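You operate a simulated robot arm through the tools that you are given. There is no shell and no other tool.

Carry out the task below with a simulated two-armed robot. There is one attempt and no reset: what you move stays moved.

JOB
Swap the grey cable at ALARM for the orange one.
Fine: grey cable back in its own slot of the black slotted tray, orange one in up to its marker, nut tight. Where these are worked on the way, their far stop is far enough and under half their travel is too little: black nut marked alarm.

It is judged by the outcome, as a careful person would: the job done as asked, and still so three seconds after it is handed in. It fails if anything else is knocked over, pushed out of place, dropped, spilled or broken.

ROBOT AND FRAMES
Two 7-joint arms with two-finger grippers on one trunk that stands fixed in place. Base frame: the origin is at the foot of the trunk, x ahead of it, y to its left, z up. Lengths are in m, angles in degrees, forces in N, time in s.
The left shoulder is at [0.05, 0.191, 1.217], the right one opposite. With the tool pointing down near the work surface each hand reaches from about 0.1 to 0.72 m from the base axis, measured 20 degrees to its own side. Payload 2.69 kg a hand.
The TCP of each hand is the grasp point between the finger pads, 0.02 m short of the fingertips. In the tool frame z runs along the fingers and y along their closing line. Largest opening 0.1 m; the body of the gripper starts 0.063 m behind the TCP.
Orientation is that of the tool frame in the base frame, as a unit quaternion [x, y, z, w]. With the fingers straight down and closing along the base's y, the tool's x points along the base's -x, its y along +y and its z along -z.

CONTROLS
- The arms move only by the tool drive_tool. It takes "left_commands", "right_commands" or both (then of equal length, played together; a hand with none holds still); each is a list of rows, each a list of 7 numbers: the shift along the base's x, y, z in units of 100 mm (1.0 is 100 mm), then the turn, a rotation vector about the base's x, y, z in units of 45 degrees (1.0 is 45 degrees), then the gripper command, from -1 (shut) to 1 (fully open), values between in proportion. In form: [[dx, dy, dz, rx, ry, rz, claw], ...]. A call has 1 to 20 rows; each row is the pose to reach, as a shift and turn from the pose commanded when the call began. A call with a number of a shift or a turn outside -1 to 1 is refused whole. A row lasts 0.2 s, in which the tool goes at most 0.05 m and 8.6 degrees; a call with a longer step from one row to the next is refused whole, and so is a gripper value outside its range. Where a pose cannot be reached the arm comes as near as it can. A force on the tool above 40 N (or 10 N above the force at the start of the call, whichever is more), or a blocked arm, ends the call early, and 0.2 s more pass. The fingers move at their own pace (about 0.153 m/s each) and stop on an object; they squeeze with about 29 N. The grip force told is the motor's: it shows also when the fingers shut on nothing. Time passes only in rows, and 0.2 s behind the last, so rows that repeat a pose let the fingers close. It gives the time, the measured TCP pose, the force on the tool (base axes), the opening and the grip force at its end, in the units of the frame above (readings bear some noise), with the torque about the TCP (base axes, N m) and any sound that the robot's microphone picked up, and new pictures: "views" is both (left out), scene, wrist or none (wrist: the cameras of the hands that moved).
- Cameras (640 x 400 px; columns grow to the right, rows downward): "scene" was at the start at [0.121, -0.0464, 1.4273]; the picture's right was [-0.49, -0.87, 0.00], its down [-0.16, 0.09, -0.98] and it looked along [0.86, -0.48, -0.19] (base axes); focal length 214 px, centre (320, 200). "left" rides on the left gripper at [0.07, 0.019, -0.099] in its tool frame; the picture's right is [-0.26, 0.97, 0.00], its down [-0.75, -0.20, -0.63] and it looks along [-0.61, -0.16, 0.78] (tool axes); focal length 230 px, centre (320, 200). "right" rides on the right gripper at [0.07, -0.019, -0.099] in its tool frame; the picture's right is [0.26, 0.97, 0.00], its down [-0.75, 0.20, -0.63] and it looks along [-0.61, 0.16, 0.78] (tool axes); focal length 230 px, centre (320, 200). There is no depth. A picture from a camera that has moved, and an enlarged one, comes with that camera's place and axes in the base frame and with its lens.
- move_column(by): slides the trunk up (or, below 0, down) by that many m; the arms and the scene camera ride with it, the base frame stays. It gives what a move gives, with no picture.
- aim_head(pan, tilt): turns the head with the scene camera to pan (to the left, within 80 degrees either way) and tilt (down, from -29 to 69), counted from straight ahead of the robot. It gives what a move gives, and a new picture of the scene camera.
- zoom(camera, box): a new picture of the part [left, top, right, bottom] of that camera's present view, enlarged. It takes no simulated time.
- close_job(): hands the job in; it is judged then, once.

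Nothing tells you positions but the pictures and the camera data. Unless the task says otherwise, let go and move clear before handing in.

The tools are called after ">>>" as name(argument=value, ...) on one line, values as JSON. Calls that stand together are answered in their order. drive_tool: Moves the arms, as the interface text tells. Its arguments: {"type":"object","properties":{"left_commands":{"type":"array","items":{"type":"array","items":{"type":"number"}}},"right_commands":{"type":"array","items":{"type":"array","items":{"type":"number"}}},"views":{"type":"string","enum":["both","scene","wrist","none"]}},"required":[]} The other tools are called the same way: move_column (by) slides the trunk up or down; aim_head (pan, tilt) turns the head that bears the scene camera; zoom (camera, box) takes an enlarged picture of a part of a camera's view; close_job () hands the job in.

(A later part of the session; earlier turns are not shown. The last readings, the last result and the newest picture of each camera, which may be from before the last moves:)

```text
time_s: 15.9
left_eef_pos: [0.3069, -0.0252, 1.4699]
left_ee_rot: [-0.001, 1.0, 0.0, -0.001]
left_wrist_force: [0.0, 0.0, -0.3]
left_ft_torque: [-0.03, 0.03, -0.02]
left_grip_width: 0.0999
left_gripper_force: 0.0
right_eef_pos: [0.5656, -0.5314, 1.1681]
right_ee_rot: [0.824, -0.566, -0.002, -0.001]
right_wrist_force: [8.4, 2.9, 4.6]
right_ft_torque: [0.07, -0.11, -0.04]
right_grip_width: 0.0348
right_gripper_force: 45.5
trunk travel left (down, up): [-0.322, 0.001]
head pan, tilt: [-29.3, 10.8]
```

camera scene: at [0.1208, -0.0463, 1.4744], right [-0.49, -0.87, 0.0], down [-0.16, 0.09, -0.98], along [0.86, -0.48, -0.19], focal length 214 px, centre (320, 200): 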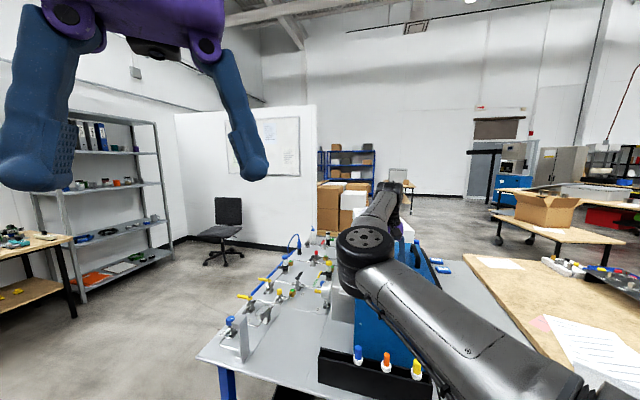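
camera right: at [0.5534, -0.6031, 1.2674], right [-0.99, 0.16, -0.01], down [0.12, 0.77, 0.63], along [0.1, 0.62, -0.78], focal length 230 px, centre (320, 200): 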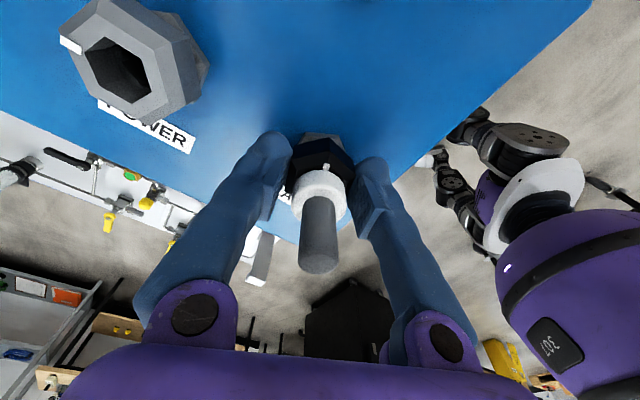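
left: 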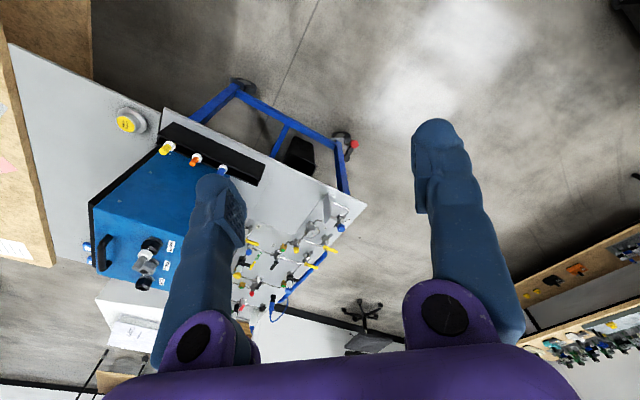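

158° turned, still smooth. Continuing toward the half turn.

>>> drive_tool(right_commands=[[0.01, 0.005, 0.0, 0, 0, 0.17, -1], [0.01, 0.005, 0.0, 0, 0, 0.34, -1], [0.01, 0.005, 0.0, 0, 0, 0.5, -1], [0.01, 0.005, 0.0, 0, 0, 0.5, -1]], views="wrist")

>>> zoom(camera="right", box=[200, 40, 440, 200])

```text
time_s: 16.9
left_eef_pos: [0.3067, -0.0251, 1.4705]
left_ee_rot: [0.0, 1.0, -0.001, -0.001]
left_wrist_force: [-0.4, -0.2, 0.4]
left_ft_torque: [0.01, -0.01, 0.01]
left_grip_width: 0.1002
left_gripper_force: 0.0
right_eef_pos: [0.5662, -0.5305, 1.1696]
right_ee_rot: [0.919, -0.394, -0.001, -0.002]
right_wrist_force: [2.0, 4.0, 2.7]
right_ft_torque: [0.0, 0.07, 0.03]
right_grip_width: 0.0347
right_gripper_force: 45.1
trunk travel left (down, up): [-0.322, 0.001]
head pan, tilt: [-29.3, 10.8]
camera right: at [0.6286, -0.5695, 1.2681], right [-0.52, -0.85, 0.0], down [-0.66, 0.4, 0.63], along [-0.54, 0.33, -0.78], focal length 230 px, centre (320, 200)
```

right: 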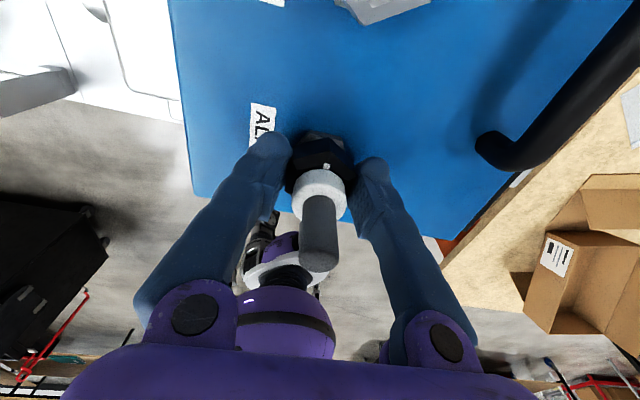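

```text
2.50 times, centred on (320, 120) of right
camera zoom: at [0.6286, -0.5695, 1.2681], right [-0.52, -0.85, 0.0], down [-0.66, 0.4, 0.63], along [-0.54, 0.33, -0.78], focal length 575 px, centre (320, 400)
```

zoom: 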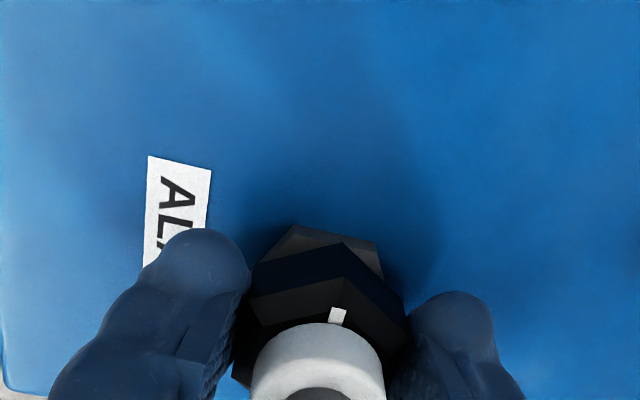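

180° reached. I'll test a few degrees further to find the stop.

>>> drive_tool(right_commands=[[0.0, 0.0, 0.0, 0, 0, 0.1, -1], [0.0, 0.0, 0.0, 0, 0, 0.2, -1], [0.0, 0.0, 0.0, 0, 0, 0.2, -1]], views="wrist")

>>> zoom(camera="right", box=[200, 40, 440, 200])

```text
time_s: 17.7
left_eef_pos: [0.3083, -0.0263, 1.4707]
left_ee_rot: [0.0, 1.0, 0.0, -0.001]
left_wrist_force: [0.2, 0.3, 1.1]
left_ft_torque: [0.0, 0.01, 0.0]
left_grip_width: 0.1
left_gripper_force: 0.1
right_eef_pos: [0.5668, -0.5316, 1.1696]
right_ee_rot: [0.947, -0.32, -0.002, -0.001]
right_wrist_force: [1.7, 7.2, -1.9]
right_ft_torque: [0.05, -0.14, -0.04]
right_grip_width: 0.0349
right_gripper_force: 44.8
trunk travel left (down, up): [-0.322, 0.001]
head pan, tilt: [-29.3, 10.8]
camera right: at [0.6339, -0.5593, 1.2685], right [-0.38, -0.92, 0.0], down [-0.72, 0.3, 0.63], along [-0.58, 0.24, -0.78], focal length 230 px, centre (320, 200)
```

right: 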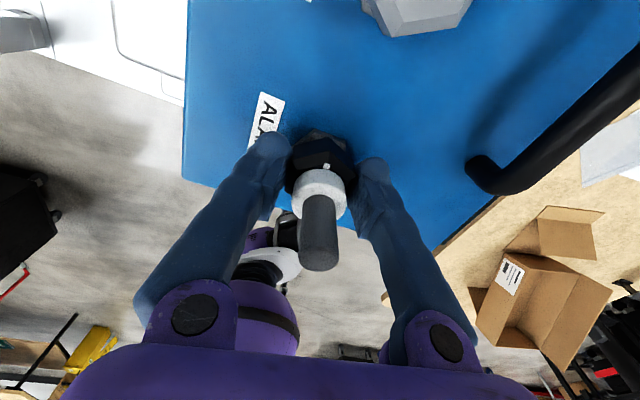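

```text
2.50 times, centred on (320, 120) of right
camera zoom: at [0.6339, -0.5593, 1.2685], right [-0.38, -0.92, 0.0], down [-0.72, 0.3, 0.63], along [-0.58, 0.24, -0.78], focal length 575 px, centre (320, 400)
```

zoom: 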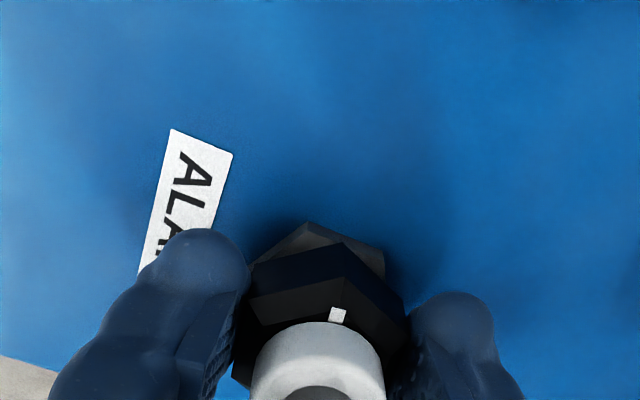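

The nut is still following at 189°, so the travel is longer. I'll keep going while the wrist allows.

>>> drive_tool(right_commands=[[0.0, 0.0, 0.0, 0, 0, 0.17, -1], [0.0, 0.0, 0.0, 0, 0, 0.34, -1], [0.0, 0.0, 0.0, 0, 0, 0.5, -1], [0.0, 0.0, 0.0, 0, 0, 0.5, -1]], views="none")

```text
time_s: 18.7
left_eef_pos: [0.311, -0.026, 1.469]
left_ee_rot: [-0.001, 1.0, 0.0, -0.003]
left_wrist_force: [-0.7, -0.2, 0.3]
left_ft_torque: [0.02, 0.03, -0.02]
left_grip_width: 0.0999
left_gripper_force: 0.1
right_eef_pos: [0.5713, -0.5322, 1.1703]
right_ee_rot: [0.991, -0.13, 0.001, 0.0]
right_wrist_force: [32.1, -8.7, 13.5]
right_ft_torque: [-0.18, -0.41, -1.4]
right_grip_width: 0.0388
right_gripper_force: 44.9
trunk travel left (down, up): [-0.322, 0.001]
head pan, tilt: [-29.3, 10.8]
```

The turn met a stop: reaction torque −1.4 N·m and the fingers riding onto the corners. I'll back off the excess twist, then open.

>>> drive_tool(right_commands=[[0.0, 0.0, 0.0, 0, 0, -0.15, -1], [0.0, 0.0, 0.0, 0, 0, -0.3, -1], [0.0, 0.0, 0.0, 0, 0, -0.3, -1]], views="wrist")

>>> zoom(camera="right", box=[200, 40, 440, 200])

```text
time_s: 19.5
left_eef_pos: [0.308, -0.0257, 1.4708]
left_ee_rot: [0.0, 1.0, -0.001, -0.001]
left_wrist_force: [-0.6, 0.4, -0.9]
left_ft_torque: [0.01, 0.04, -0.01]
left_grip_width: 0.1001
left_gripper_force: 0.0
right_eef_pos: [0.5672, -0.5315, 1.1697]
right_ee_rot: [0.969, -0.248, -0.001, -0.001]
right_wrist_force: [13.7, -3.6, 11.1]
right_ft_torque: [-0.15, -0.27, -0.41]
right_grip_width: 0.0363
right_gripper_force: 44.6
trunk travel left (down, up): [-0.322, 0.001]
head pan, tilt: [-29.3, 10.8]
camera right: at [0.6381, -0.5489, 1.2676], right [-0.24, -0.97, 0.0], down [-0.75, 0.18, 0.63], along [-0.61, 0.15, -0.77], focal length 230 px, centre (320, 200)
```

right: 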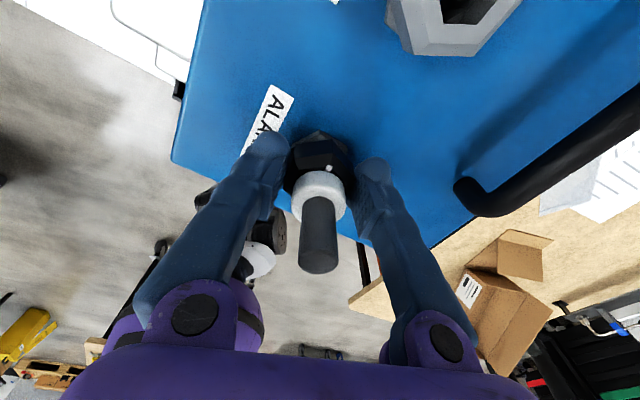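

```text
2.50 times, centred on (320, 120) of right
camera zoom: at [0.6381, -0.5489, 1.2676], right [-0.24, -0.97, 0.0], down [-0.75, 0.18, 0.63], along [-0.61, 0.15, -0.77], focal length 575 px, centre (320, 400)
```

zoom: 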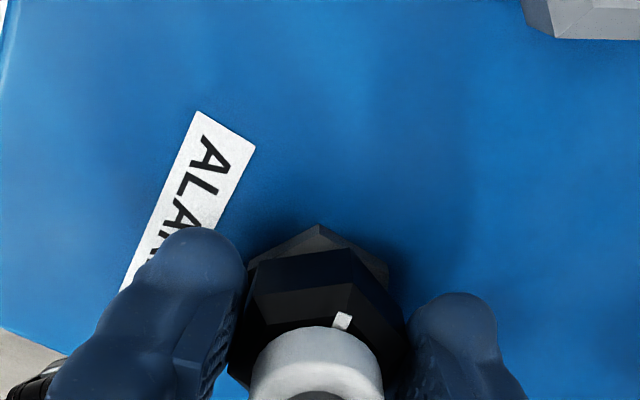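

The nut sits at its loose stop (about 190° of travel). I'll relax the last twist, open, and lift clear of the cable.

>>> drive_tool(right_commands=[[0.0, 0.0, 0.0, 0, 0, -0.1, -1], [0.0, 0.0, 0.0, 0, 0, -0.1, 0.2], [0.0, 0.0, 0.0, 0, 0, -0.1, 0.2], [0.0, 0.0, 0.2, 0, 0, -0.1, 0.2], [0.0, 0.0, 0.45, 0, 0, -0.1, 0.2], [0.0, 0.0, 0.8, 0, 0, -0.1, 0.2], [-0.1, 0.06, 0.9, 0, 0, -0.1, 0.2], [-0.4, 0.25, 1.0, 0, 0, -0.2, 0.2], [-0.6, 0.4, 1.0, 0, 0, -0.35, 0.2]], views="both")

>>> zoom(camera="right", box=[200, 40, 440, 200])

```text
time_s: 21.5
left_eef_pos: [0.3073, -0.0265, 1.4705]
left_ee_rot: [0.001, 1.0, 0.0, 0.0]
left_wrist_force: [0.8, -0.3, 0.3]
left_ft_torque: [0.03, -0.01, 0.01]
left_grip_width: 0.0999
left_gripper_force: 0.0
right_eef_pos: [0.5074, -0.4898, 1.2713]
right_ee_rot: [0.926, -0.378, -0.001, -0.002]
right_wrist_force: [0.1, 0.2, -0.3]
right_ft_torque: [-0.01, -0.02, 0.02]
right_grip_width: 0.0599
right_gripper_force: 0.1
trunk travel left (down, up): [-0.322, 0.001]
head pan, tilt: [-29.3, 10.8]
camera scene: at [0.121, -0.0464, 1.4743], right [-0.49, -0.87, 0.0], down [-0.16, 0.09, -0.98], along [0.86, -0.48, -0.19], focal length 214 px, centre (320, 200)
camera right: at [0.5708, -0.5251, 1.3694], right [-0.49, -0.87, 0.0], down [-0.68, 0.38, 0.63], along [-0.55, 0.31, -0.78], focal length 230 px, centre (320, 200)
```

scene: 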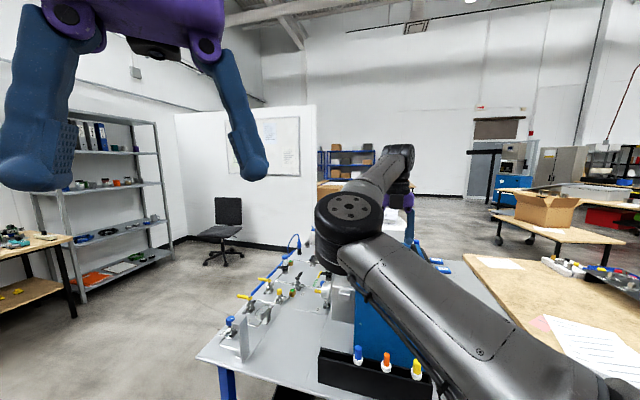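
right: 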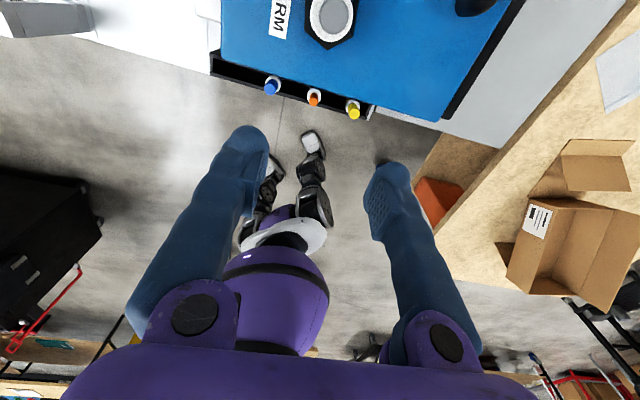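

```text
2.50 times, centred on (320, 120) of right
camera zoom: at [0.5708, -0.5251, 1.3694], right [-0.49, -0.87, 0.0], down [-0.68, 0.38, 0.63], along [-0.55, 0.31, -0.78], focal length 575 px, centre (320, 400)
```

zoom: 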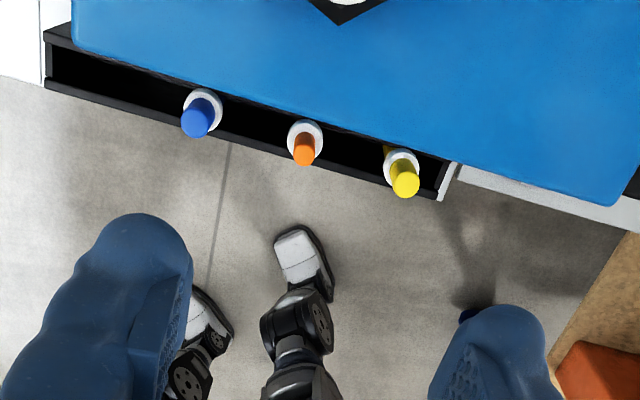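

Clear of the cable and the tray is now visible from above. I'll zoom in on the tray slots.

>>> zoom(camera="right", box=[205, 40, 385, 130])

>>> zoom(camera="right", box=[200, 50, 280, 100])

>>> zoom(camera="right", box=[290, 0, 370, 50])

>>> zoom(camera="scene", box=[310, 330, 440, 400])

```text
3.56 times, centred on (295, 85) of right
camera zoom: at [0.5708, -0.5251, 1.3694], right [-0.49, -0.87, 0.0], down [-0.68, 0.38, 0.63], along [-0.55, 0.31, -0.78], focal length 818 px, centre (409, 609)
```

zoom: 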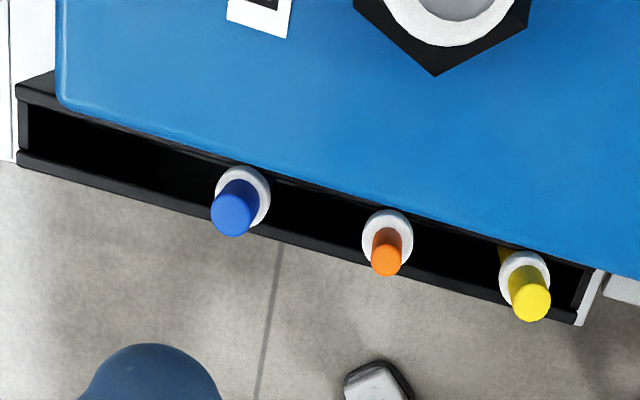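

```text
8.00 times, centred on (240, 75) of right
camera zoom: at [0.5708, -0.5251, 1.3694], right [-0.49, -0.87, 0.0], down [-0.68, 0.38, 0.63], along [-0.55, 0.31, -0.78], focal length 1841 px, centre (960, 1200)
```

zoom: 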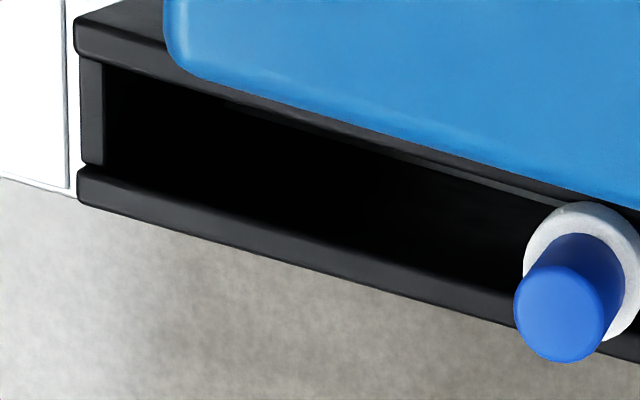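

```text
8.00 times, centred on (330, 25) of right
camera zoom: at [0.5708, -0.5251, 1.3694], right [-0.49, -0.87, 0.0], down [-0.68, 0.38, 0.63], along [-0.55, 0.31, -0.78], focal length 1841 px, centre (240, 1600)
```

zoom: 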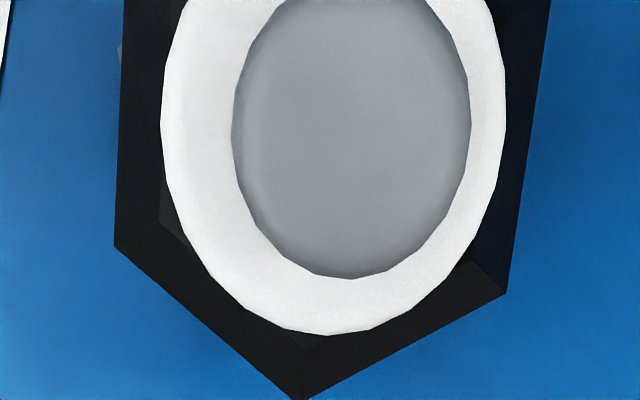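

```text
4.92 times, centred on (375, 365) of scene
camera zoom: at [0.121, -0.0464, 1.4743], right [-0.49, -0.87, 0.0], down [-0.16, 0.09, -0.98], along [0.86, -0.48, -0.19], focal length 1056 px, centre (49, -612)
```

zoom: 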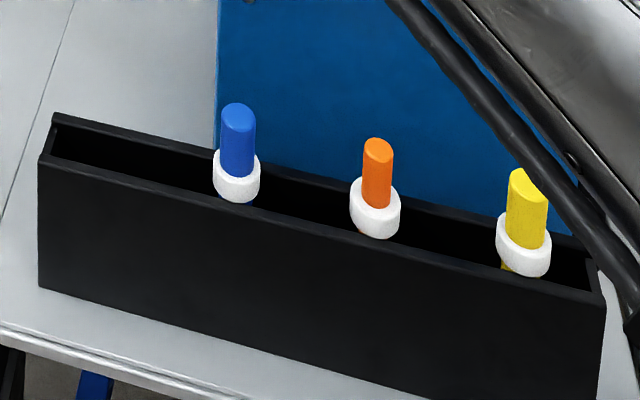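

Tray cables stand at blue (0.524,-0.399), orange (0.469,-0.454), yellow (0.415,-0.510), tops near z 0.94, so grey's empty slot should be one pitch on at about (0.579,-0.344). I'll swing the wrist back to yaw −45° in free space, so the camera stays on the robot's side.

>>> drive_tool(right_commands=[[0, 0, 0, 0, 0, -0.17, 0.2], [0, 0, 0, 0, 0, -0.34, 0.2], [0, 0, 0, 0, 0, -0.51, 0.2], [0, 0, 0, 0, 0, -0.68, 0.2], [0, 0, 0, 0, 0, -0.85, 0.2], [0, 0, 0, 0, 0, -1.0, 0.2]], views="none")

>>> drive_tool(right_commands=[[0, 0, 0, 0, 0, -0.17, 0.2], [0, 0, 0, 0, 0, -0.34, 0.2], [0, 0, 0, 0, 0, -0.51, 0.2], [0, 0, 0, 0, 0, -0.68, 0.2], [0, 0, 0, 0, 0, -0.85, 0.2], [0, 0, 0, 0, 0, -1.0, 0.2]], views="none")

>>> drive_tool(right_commands=[[0, 0, 0, 0, 0, -0.17, 0.2], [0, 0, 0, 0, 0, -0.34, 0.2], [0, 0, 0, 0, 0, -0.51, 0.2], [0, 0, 0, 0, 0, -0.68, 0.2], [0, 0, 0, 0, 0, -0.85, 0.2], [0, 0, 0, 0, 0, -1.0, 0.2]], views="none")

>>> drive_tool(right_commands=[[0, 0, 0, 0, 0, -0.17, 0.2], [0, 0, 0, 0, 0, -0.34, 0.2], [0, 0, 0, 0, 0, -0.51, 0.2], [0, 0, 0, 0, 0, -0.68, 0.2], [0, 0, 0, 0, 0, -0.85, 0.2], [0, 0, 0, 0, 0, -1.0, 0.2]], views="both")

```text
time_s: 22.9
left_eef_pos: [0.307, -0.0261, 1.471]
left_ee_rot: [0.001, 1.0, 0.0, -0.001]
left_wrist_force: [-0.7, -1.0, -0.3]
left_ft_torque: [-0.02, 0.01, 0.01]
left_grip_width: 0.1001
left_gripper_force: 0.1
right_eef_pos: [0.5072, -0.4925, 1.2696]
right_ee_rot: [0.71, -0.705, 0.0, 0.0]
right_wrist_force: [0.5, -0.7, 0.1]
right_ft_torque: [0.01, 0.01, -0.02]
right_grip_width: 0.0603
right_gripper_force: 0.0
trunk travel left (down, up): [-0.322, 0.001]
head pan, tilt: [-29.3, 10.8]
```

```text
time_s: 24.3
left_eef_pos: [0.3073, -0.0263, 1.4712]
left_ee_rot: [0.0, 1.0, 0.0, -0.001]
left_wrist_force: [0.0, 0.0, 0.1]
left_ft_torque: [-0.01, 0.0, 0.01]
left_grip_width: 0.1
left_gripper_force: 0.1
right_eef_pos: [0.5078, -0.4918, 1.2678]
right_ee_rot: [-0.386, 0.922, -0.001, 0.001]
right_wrist_force: [-0.1, 0.2, -0.1]
right_ft_torque: [0.0, 0.0, -0.03]
right_grip_width: 0.06
right_gripper_force: 0.1
trunk travel left (down, up): [-0.322, 0.001]
head pan, tilt: [-29.3, 10.8]
```

```text
time_s: 25.7
left_eef_pos: [0.3064, -0.026, 1.4701]
left_ee_rot: [-0.001, 1.0, 0.0, -0.001]
left_wrist_force: [0.0, 0.7, 0.8]
left_ft_torque: [0.0, 0.02, -0.03]
left_grip_width: 0.0998
left_gripper_force: 0.1
right_eef_pos: [0.5072, -0.4919, 1.2689]
right_ee_rot: [-0.004, 1.0, 0.0, 0.002]
right_wrist_force: [-0.3, -0.6, 0.7]
right_ft_torque: [0.01, -0.03, -0.01]
right_grip_width: 0.0597
right_gripper_force: 0.0
trunk travel left (down, up): [-0.322, 0.001]
head pan, tilt: [-29.3, 10.8]
```

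```text
time_s: 27.1
left_eef_pos: [0.3056, -0.027, 1.4708]
left_ee_rot: [0.0, 1.0, 0.0, -0.001]
left_wrist_force: [-0.3, -0.4, -0.5]
left_ft_torque: [0.02, -0.01, 0.0]
left_grip_width: 0.1002
left_gripper_force: 0.0
right_eef_pos: [0.5074, -0.4924, 1.269]
right_ee_rot: [0.379, 0.925, -0.001, 0.001]
right_wrist_force: [0.1, 0.2, -0.3]
right_ft_torque: [-0.02, -0.02, 0.0]
right_grip_width: 0.06
right_gripper_force: 0.1
trunk travel left (down, up): [-0.322, 0.001]
head pan, tilt: [-29.3, 10.8]
camera scene: at [0.121, -0.0464, 1.4743], right [-0.49, -0.87, 0.0], down [-0.16, 0.09, -0.98], along [0.86, -0.48, -0.19], focal length 214 px, centre (320, 200)
camera right: at [0.4443, -0.4563, 1.3686], right [0.49, 0.87, 0.0], down [0.68, -0.38, 0.63], along [0.55, -0.31, -0.78], focal length 230 px, centre (320, 200)
```

scene: 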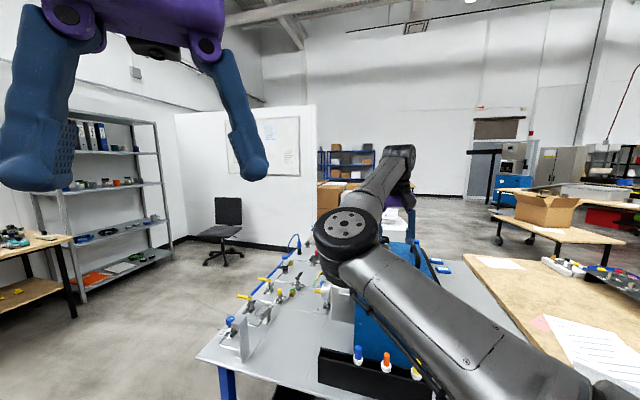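
right: 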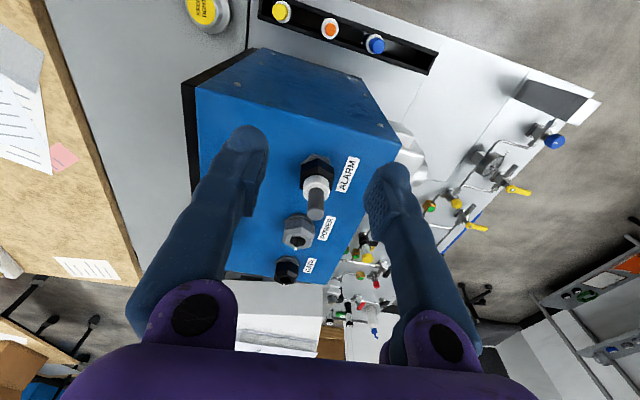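

Now I'll tilt 20° about the closing axis (wrist toward the robot, fingers outward) for extra reach and move over the grey cable.

>>> drive_tool(right_commands=[[0, 0, 0, -0.11, -0.11, 0, 0.2], [0.1, -0.08, 0, -0.22, -0.22, 0, 0.2], [0.35, -0.24, 0, -0.314, -0.314, 0, 0.2], [0.575, -0.39, 0, -0.314, -0.314, 0, 0.2], [0.575, -0.39, -0.09, -0.314, -0.314, 0, 0.2], [0.575, -0.39, -0.09, -0.314, -0.314, 0, 0.2]], views="wrist")

>>> zoom(camera="right", box=[200, 40, 440, 200])

>>> zoom(camera="scene", box=[340, 180, 460, 280])

```text
time_s: 28.5
left_eef_pos: [0.3069, -0.0262, 1.4713]
left_ee_rot: [0.0, 1.0, 0.0, -0.001]
left_wrist_force: [-0.5, 0.1, 0.5]
left_ft_torque: [-0.01, -0.01, 0.0]
left_grip_width: 0.1
left_gripper_force: 0.0
right_eef_pos: [0.5663, -0.5302, 1.2589]
right_ee_rot: [0.372, 0.912, -0.068, 0.161]
right_wrist_force: [1.0, 0.0, 0.1]
right_ft_torque: [-0.02, -0.01, -0.02]
right_grip_width: 0.06
right_gripper_force: 0.1
trunk travel left (down, up): [-0.322, 0.001]
head pan, tilt: [-29.3, 10.8]
camera right: at [0.4825, -0.4733, 1.3285], right [0.5, 0.86, -0.09], down [0.49, -0.2, 0.85], along [0.71, -0.47, -0.52], focal length 230 px, centre (320, 200)
```

right: 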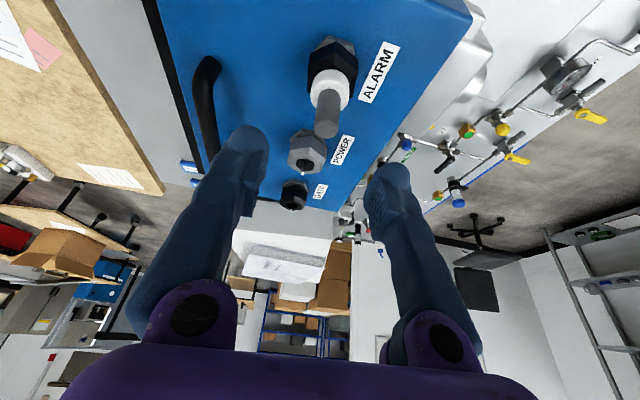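

```text
2.50 times, centred on (320, 120) of right
camera zoom: at [0.4825, -0.4733, 1.3285], right [0.5, 0.86, -0.09], down [0.49, -0.2, 0.85], along [0.71, -0.47, -0.52], focal length 575 px, centre (320, 400)
```

zoom: 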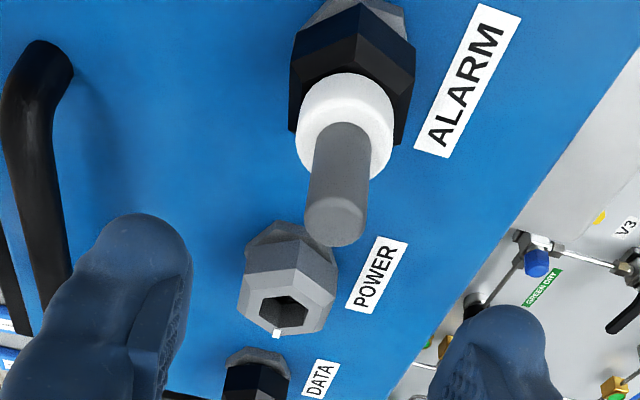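

```text
4.00 times, centred on (400, 230) of scene
camera zoom: at [0.121, -0.0466, 1.4743], right [-0.49, -0.87, 0.0], down [-0.16, 0.09, -0.98], along [0.86, -0.48, -0.19], focal length 858 px, centre (0, 80)
```

zoom: 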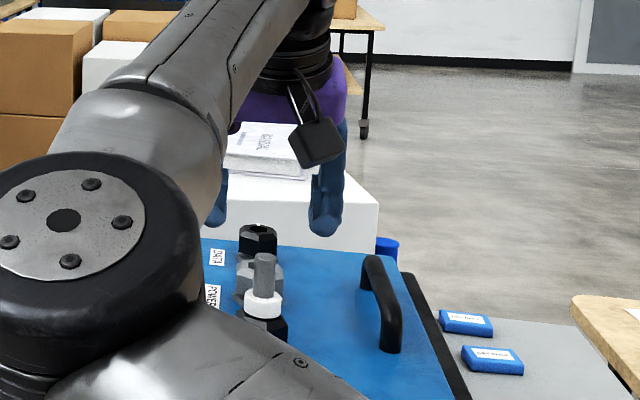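

The cable is centred between the fingers. I'll lower to TCP z ≈ 1.212 (fingertips just above the white ring) and close on the grey stub.

>>> drive_tool(right_commands=[[-0.01, 0.01, -0.2, 0, 0, 0, 0.2], [-0.01, 0.01, -0.35, 0, 0, 0, 0.2], [-0.01, 0.01, -0.47, 0, 0, 0, 0.2], [-0.01, 0.01, -0.47, 0, 0, 0, 0.2]], views="wrist")

>>> zoom(camera="right", box=[200, 40, 440, 200])

>>> zoom(camera="scene", box=[360, 210, 420, 270])

```text
time_s: 29.5
left_eef_pos: [0.3071, -0.0254, 1.4705]
left_ee_rot: [0.0, 1.0, 0.0, -0.001]
left_wrist_force: [-0.1, -0.2, 0.5]
left_ft_torque: [0.0, 0.02, -0.01]
left_grip_width: 0.0999
left_gripper_force: 0.0
right_eef_pos: [0.5645, -0.5298, 1.2113]
right_ee_rot: [0.371, 0.912, -0.069, 0.161]
right_wrist_force: [-0.7, -1.4, 0.4]
right_ft_torque: [0.01, 0.02, -0.02]
right_grip_width: 0.06
right_gripper_force: 0.1
trunk travel left (down, up): [-0.322, 0.001]
head pan, tilt: [-29.3, 10.8]
camera right: at [0.4813, -0.4729, 1.2815], right [0.5, 0.86, -0.09], down [0.49, -0.2, 0.85], along [0.71, -0.47, -0.52], focal length 230 px, centre (320, 200)
```

right: 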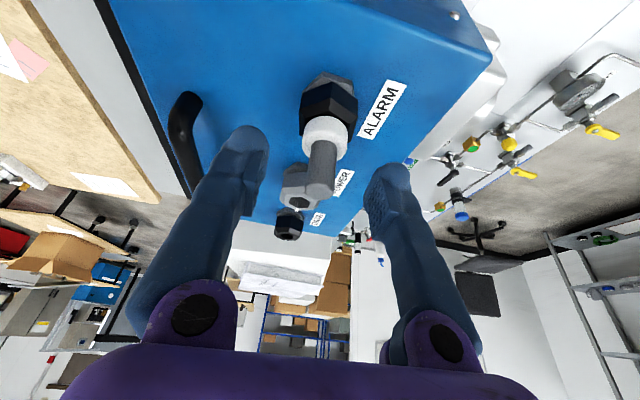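

```text
2.50 times, centred on (320, 120) of right
camera zoom: at [0.4813, -0.4729, 1.2815], right [0.5, 0.86, -0.09], down [0.49, -0.2, 0.85], along [0.71, -0.47, -0.52], focal length 575 px, centre (320, 400)
```

zoom: 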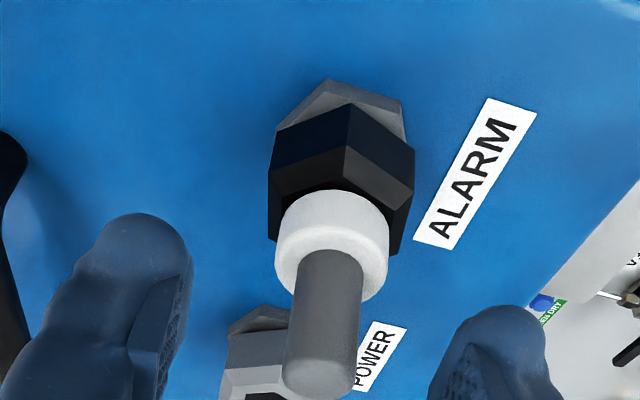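

```text
6.67 times, centred on (390, 240) of scene
camera zoom: at [0.1209, -0.0463, 1.4743], right [-0.49, -0.87, 0.0], down [-0.16, 0.09, -0.98], along [0.86, -0.48, -0.19], focal length 1430 px, centre (-147, -67)
```

zoom: 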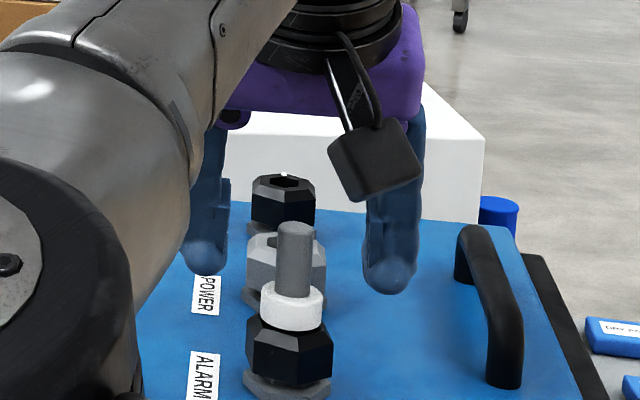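

Fingers straddle the stub just above the ring. Closing.

>>> drive_tool(right_commands=[[0, 0, 0, 0, 0, 0, -0.4], [0, 0, 0, 0, 0, 0, -1], [0, 0, 0, 0, 0, 0, -1]], views="wrist")

>>> zoom(camera="scene", box=[360, 210, 420, 270])

```text
time_s: 30.3
left_eef_pos: [0.3072, -0.025, 1.4707]
left_ee_rot: [0.0, 1.0, 0.0, -0.001]
left_wrist_force: [-0.1, 0.0, 0.3]
left_ft_torque: [-0.02, -0.01, 0.0]
left_grip_width: 0.0998
left_gripper_force: 0.2
right_eef_pos: [0.5654, -0.5296, 1.2136]
right_ee_rot: [0.372, 0.912, -0.068, 0.161]
right_wrist_force: [-0.3, 1.0, -1.2]
right_ft_torque: [0.02, 0.01, 0.02]
right_grip_width: 0.0144
right_gripper_force: 29.5
trunk travel left (down, up): [-0.322, 0.001]
head pan, tilt: [-29.3, 10.8]
camera right: at [0.4815, -0.4729, 1.2815], right [0.5, 0.86, -0.09], down [0.49, -0.2, 0.85], along [0.71, -0.47, -0.52], focal length 230 px, centre (320, 200)
```

right: 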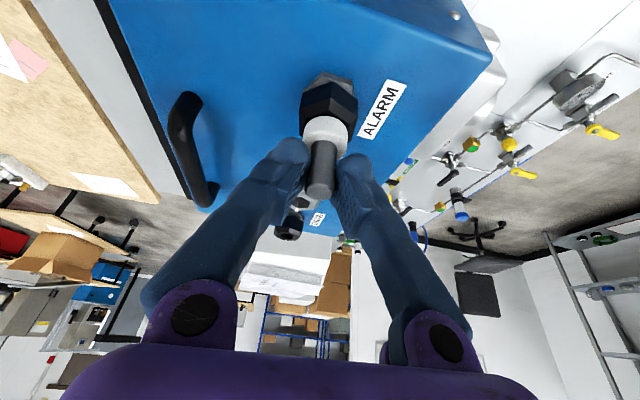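

```text
6.67 times, centred on (390, 240) of scene
camera zoom: at [0.121, -0.0464, 1.4743], right [-0.49, -0.87, 0.0], down [-0.16, 0.09, -0.98], along [0.86, -0.48, -0.19], focal length 1430 px, centre (-147, -67)
```

zoom: 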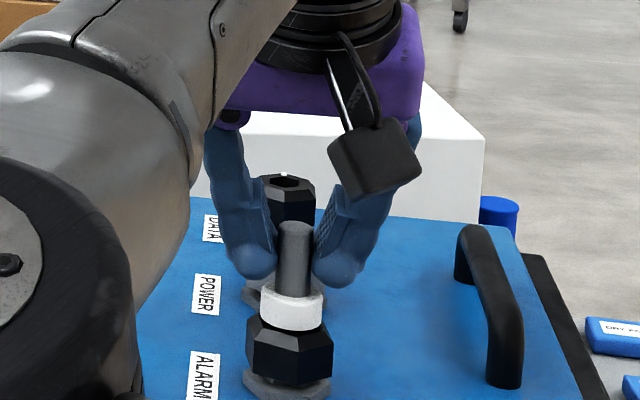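

The stub is held (14.4 mm). I'll pull straight up 30 mm and watch the force.

>>> drive_tool(right_commands=[[0, 0, 0.05, 0, 0, 0, -1], [0, 0, 0.1, 0, 0, 0, -1], [0, 0, 0.2, 0, 0, 0, -1], [0, 0, 0.3, 0, 0, 0, -1], [0, 0, 0.3, 0, 0, 0, -1]], views="wrist")

>>> zoom(camera="scene", box=[360, 190, 420, 270])

```text
time_s: 31.5
left_eef_pos: [0.3086, -0.0254, 1.4708]
left_ee_rot: [0.001, 1.0, 0.0, -0.002]
left_wrist_force: [0.1, 0.3, -0.1]
left_ft_torque: [0.0, 0.01, -0.02]
left_grip_width: 0.0999
left_gripper_force: 0.1
right_eef_pos: [0.5649, -0.5319, 1.2421]
right_ee_rot: [0.371, 0.912, -0.068, 0.16]
right_wrist_force: [-0.4, 2.1, -0.7]
right_ft_torque: [0.09, 0.04, 0.02]
right_grip_width: 0.014
right_gripper_force: 29.1
trunk travel left (down, up): [-0.322, 0.001]
head pan, tilt: [-29.3, 10.8]
camera right: at [0.4804, -0.4751, 1.3111], right [0.5, 0.86, -0.09], down [0.49, -0.2, 0.85], along [0.71, -0.47, -0.52], focal length 230 px, centre (320, 200)
```

right: 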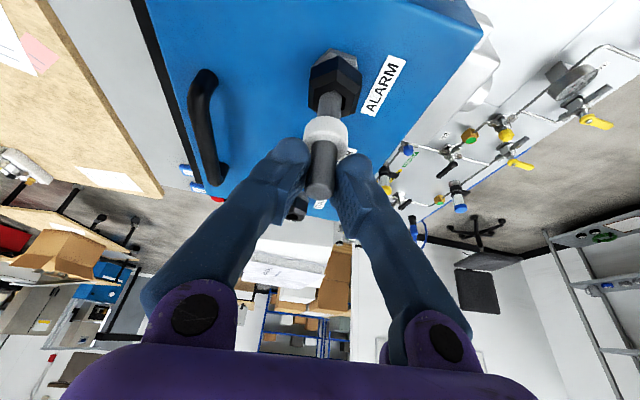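

```text
5.00 times, centred on (390, 230) of scene
camera zoom: at [0.1211, -0.0463, 1.4743], right [-0.49, -0.87, 0.0], down [-0.16, 0.09, -0.98], along [0.86, -0.48, -0.19], focal length 1072 px, centre (-30, 50)
```

zoom: 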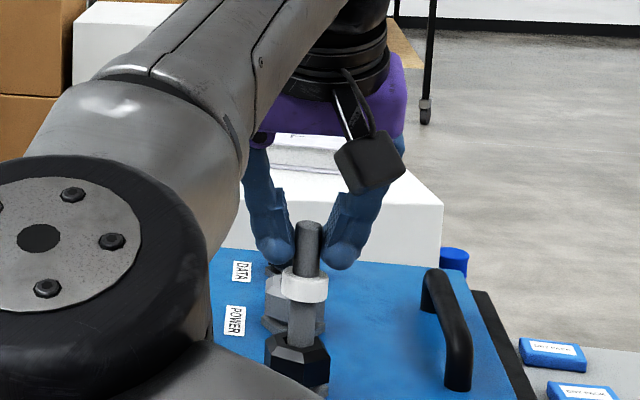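

It slides out cleanly, coming up with the hand. Lifting another 60 mm.

>>> drive_tool(right_commands=[[0, 0, 0.15, 0, 0, 0, -1], [0, 0, 0.3, 0, 0, 0, -1], [0, 0, 0.45, 0, 0, 0, -1], [0, 0, 0.6, 0, 0, 0, -1], [0, 0, 0.6, 0, 0, 0, -1]], views="both")

>>> zoom(camera="scene", box=[360, 170, 440, 270])

```text
time_s: 32.7
left_eef_pos: [0.3071, -0.0266, 1.4715]
left_ee_rot: [0.001, 1.0, 0.001, -0.001]
left_wrist_force: [-0.7, 1.0, 0.5]
left_ft_torque: [-0.03, 0.01, -0.02]
left_grip_width: 0.0997
left_gripper_force: 0.1
right_eef_pos: [0.5631, -0.5318, 1.3012]
right_ee_rot: [0.372, 0.912, -0.068, 0.161]
right_wrist_force: [0.0, -0.1, -0.2]
right_ft_torque: [-0.01, 0.03, -0.02]
right_grip_width: 0.0144
right_gripper_force: 28.6
trunk travel left (down, up): [-0.322, 0.001]
head pan, tilt: [-29.3, 10.8]
camera scene: at [0.1212, -0.0465, 1.4743], right [-0.49, -0.87, 0.0], down [-0.16, 0.09, -0.98], along [0.86, -0.48, -0.19], focal length 214 px, centre (320, 200)
camera right: at [0.4799, -0.4747, 1.3713], right [0.5, 0.86, -0.09], down [0.49, -0.2, 0.85], along [0.71, -0.47, -0.52], focal length 230 px, centre (320, 200)
```

scene: 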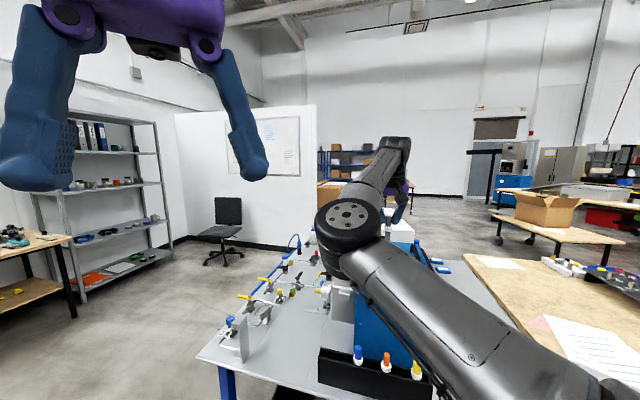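
right: 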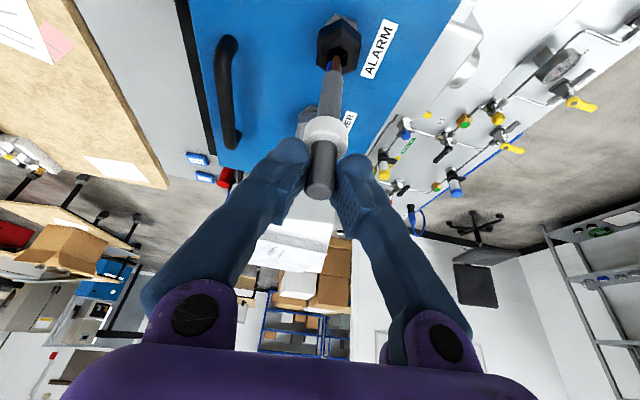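

```text
4.00 times, centred on (400, 220) of scene
camera zoom: at [0.1212, -0.0465, 1.4743], right [-0.49, -0.87, 0.0], down [-0.16, 0.09, -0.98], along [0.86, -0.48, -0.19], focal length 858 px, centre (0, 120)
```

zoom: 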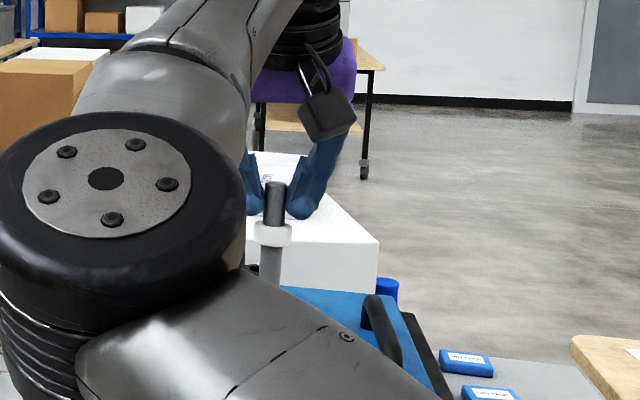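

A thin copper tip is showing near the nut. I'll zoom to see whether it's clear.

>>> zoom(camera="right", box=[290, 10, 370, 110])

>>> zoom(camera="left", box=[100, 180, 240, 340])

```text
4.00 times, centred on (330, 60) of right
camera zoom: at [0.4799, -0.4747, 1.3713], right [0.5, 0.86, -0.09], down [0.49, -0.2, 0.85], along [0.71, -0.47, -0.52], focal length 920 px, centre (280, 760)
```

zoom: 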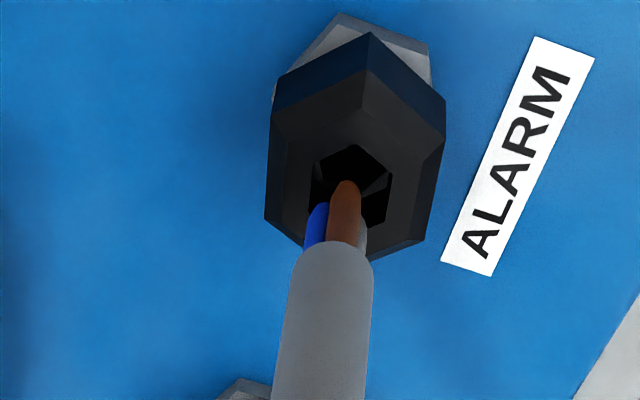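

```text
2.50 times, centred on (170, 260) of left
camera zoom: at [0.2377, -0.0075, 1.5702], right [0.26, 0.97, 0.0], down [0.75, -0.2, 0.63], along [0.61, -0.16, -0.78], focal length 575 px, centre (695, 50)
```

zoom: 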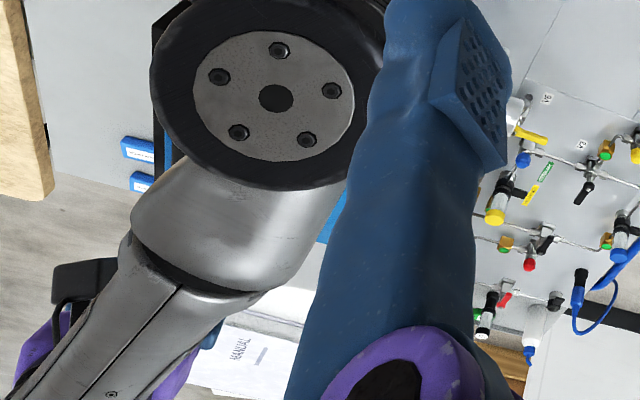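

The cores are just about at the nut's top, so I'll lift ~45 mm more before moving sideways, then carry the cable toward the grey slot at (0.579, -0.344).

>>> drive_tool(right_commands=[[0, 0, 0.2, 0, 0, 0, -1], [0, 0, 0.45, 0, 0, 0, -1], [0, 0, 0.5, 0, 0, 0, -1], [0.02, 0.3, 0.5, 0, 0, 0, -1], [0.05, 0.65, 0.5, 0, 0, 0, -1], [0.08, 1.0, 0.5, 0, 0, 0, -1], [0.08, 1.0, 0.5, 0, 0, 0, -1]], views="both")

```text
time_s: 34.3
left_eef_pos: [0.3071, -0.0268, 1.4704]
left_ee_rot: [0.0, 1.0, 0.001, -0.001]
left_wrist_force: [-0.1, -0.3, -0.3]
left_ft_torque: [0.01, 0.0, -0.01]
left_grip_width: 0.0998
left_gripper_force: 0.1
right_eef_pos: [0.571, -0.4289, 1.3517]
right_ee_rot: [0.372, 0.912, -0.068, 0.16]
right_wrist_force: [-0.1, 0.3, 0.0]
right_ft_torque: [0.01, 0.04, 0.03]
right_grip_width: 0.014
right_gripper_force: 28.7
trunk travel left (down, up): [-0.322, 0.001]
head pan, tilt: [-29.3, 10.8]
camera scene: at [0.1209, -0.0471, 1.4743], right [-0.49, -0.87, 0.0], down [-0.16, 0.09, -0.98], along [0.86, -0.48, -0.19], focal length 214 px, centre (320, 200)
camera right: at [0.4867, -0.3725, 1.4207], right [0.5, 0.86, -0.09], down [0.49, -0.2, 0.85], along [0.71, -0.47, -0.52], focal length 230 px, centre (320, 200)
```

scene: 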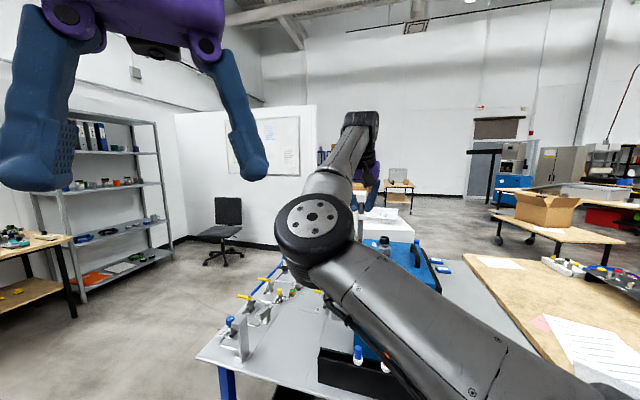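
right: 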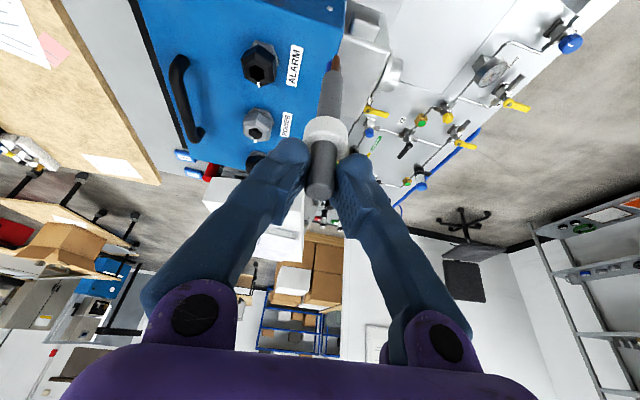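

Clear of the box. Moving on above the slot, then starting down.

>>> drive_tool(right_commands=[[0.04, 0.4, 0, 0, 0, 0, -1], [0.08, 0.85, 0, 0, 0, 0, -1], [0.08, 0.85, -0.4, 0, 0, 0, -1], [0.08, 0.85, -0.8, 0, 0, 0, -1], [0.08, 0.85, -1.0, 0, 0, 0, -1]], views="none")

>>> drive_tool(right_commands=[[0, 0, -0.4, 0, 0, 0, -1], [0, 0, -0.8, 0, 0, 0, -1], [0, 0, -1.0, 0, 0, 0, -1]], views="none")

>>> drive_tool(right_commands=[[0, 0, -0.3, 0, 0, 0, -1], [0, 0, -0.6, 0, 0, 0, -1], [0, 0, -0.9, 0, 0, 0, -1], [0, 0, -0.9, 0, 0, 0, -1]], views="both")

>>> zoom(camera="scene", box=[300, 280, 440, 400])

>>> zoom(camera="right", box=[220, 0, 440, 150])

```text
time_s: 35.5
left_eef_pos: [0.3079, -0.0259, 1.4701]
left_ee_rot: [-0.001, 1.0, 0.0, -0.001]
left_wrist_force: [-0.8, -0.1, 1.0]
left_ft_torque: [0.02, -0.01, -0.02]
left_grip_width: 0.0999
left_gripper_force: 0.2
right_eef_pos: [0.5616, -0.3669, 1.2533]
right_ee_rot: [0.37, 0.912, -0.068, 0.16]
right_wrist_force: [0.7, 0.2, 0.5]
right_ft_torque: [-0.01, -0.03, -0.01]
right_grip_width: 0.0141
right_gripper_force: 28.8
right hand out of reach, approached as far as the arm can: row 1, 2, 3, 4, 5
trunk travel left (down, up): [-0.322, 0.001]
head pan, tilt: [-29.3, 10.8]
```

```text
time_s: 36.3
left_eef_pos: [0.3085, -0.0265, 1.4702]
left_ee_rot: [0.0, 1.0, 0.0, -0.001]
left_wrist_force: [0.1, -0.8, 1.1]
left_ft_torque: [0.01, 0.03, 0.01]
left_grip_width: 0.1
left_gripper_force: 0.1
right_eef_pos: [0.5509, -0.3801, 1.1585]
right_ee_rot: [0.371, 0.912, -0.068, 0.16]
right_wrist_force: [0.6, -0.6, 0.1]
right_ft_torque: [0.0, 0.04, 0.0]
right_grip_width: 0.0144
right_gripper_force: 29.2
right hand out of reach, approached as far as the arm can: row 1, 2, 3
trunk travel left (down, up): [-0.322, 0.001]
head pan, tilt: [-29.3, 10.8]
```

```text
time_s: 37.3
left_eef_pos: [0.3073, -0.0262, 1.471]
left_ee_rot: [0.001, 1.0, -0.001, -0.001]
left_wrist_force: [-0.3, 0.1, 0.0]
left_ft_torque: [-0.01, 0.0, 0.03]
left_grip_width: 0.1
left_gripper_force: 0.0
right_eef_pos: [0.5399, -0.399, 1.0723]
right_ee_rot: [0.37, 0.912, -0.068, 0.16]
right_wrist_force: [-0.7, 0.0, -0.8]
right_ft_torque: [-0.05, 0.02, 0.01]
right_grip_width: 0.0144
right_gripper_force: 28.9
right hand out of reach, approached as far as the arm can: row 1, 2, 3, 4
trunk travel left (down, up): [-0.322, 0.001]
head pan, tilt: [-29.3, 10.8]
camera scene: at [0.1209, -0.0462, 1.4744], right [-0.49, -0.87, 0.0], down [-0.16, 0.09, -0.98], along [0.86, -0.48, -0.19], focal length 214 px, centre (320, 200)
camera right: at [0.4567, -0.3424, 1.1419], right [0.5, 0.86, -0.09], down [0.49, -0.19, 0.85], along [0.71, -0.47, -0.52], focal length 230 px, centre (320, 200)
```

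scene: 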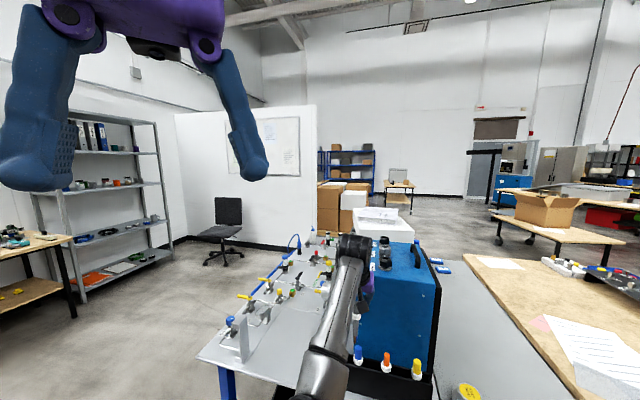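
right: 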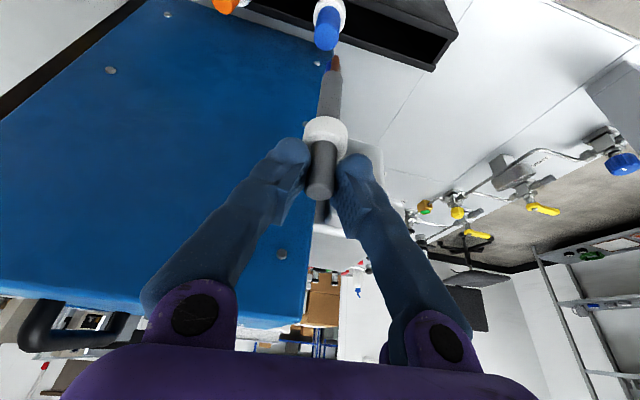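

```text
3.33 times, centred on (370, 340) of scene
camera zoom: at [0.1209, -0.0462, 1.4744], right [-0.49, -0.87, 0.0], down [-0.16, 0.09, -0.98], along [0.86, -0.48, -0.19], focal length 715 px, centre (153, -267)
```

zoom: 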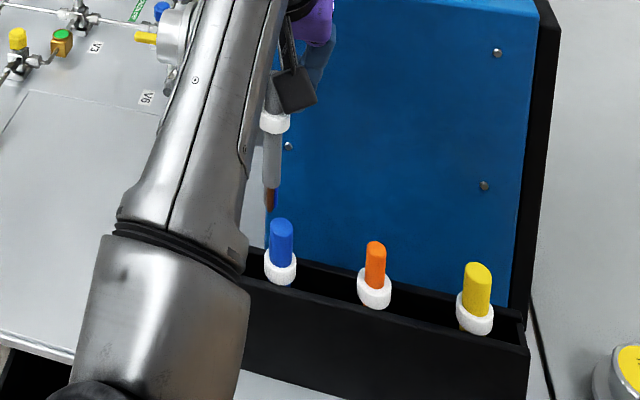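

```text
2.67 times, centred on (330, 75) of right
camera zoom: at [0.4567, -0.3424, 1.1419], right [0.5, 0.86, -0.09], down [0.49, -0.19, 0.85], along [0.71, -0.47, -0.52], focal length 614 px, centre (293, 533)
```

zoom: 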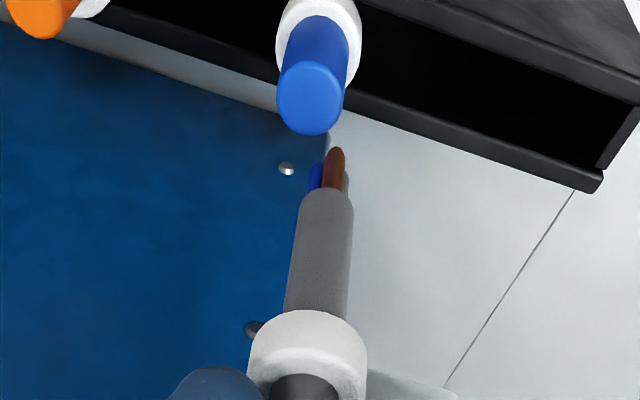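

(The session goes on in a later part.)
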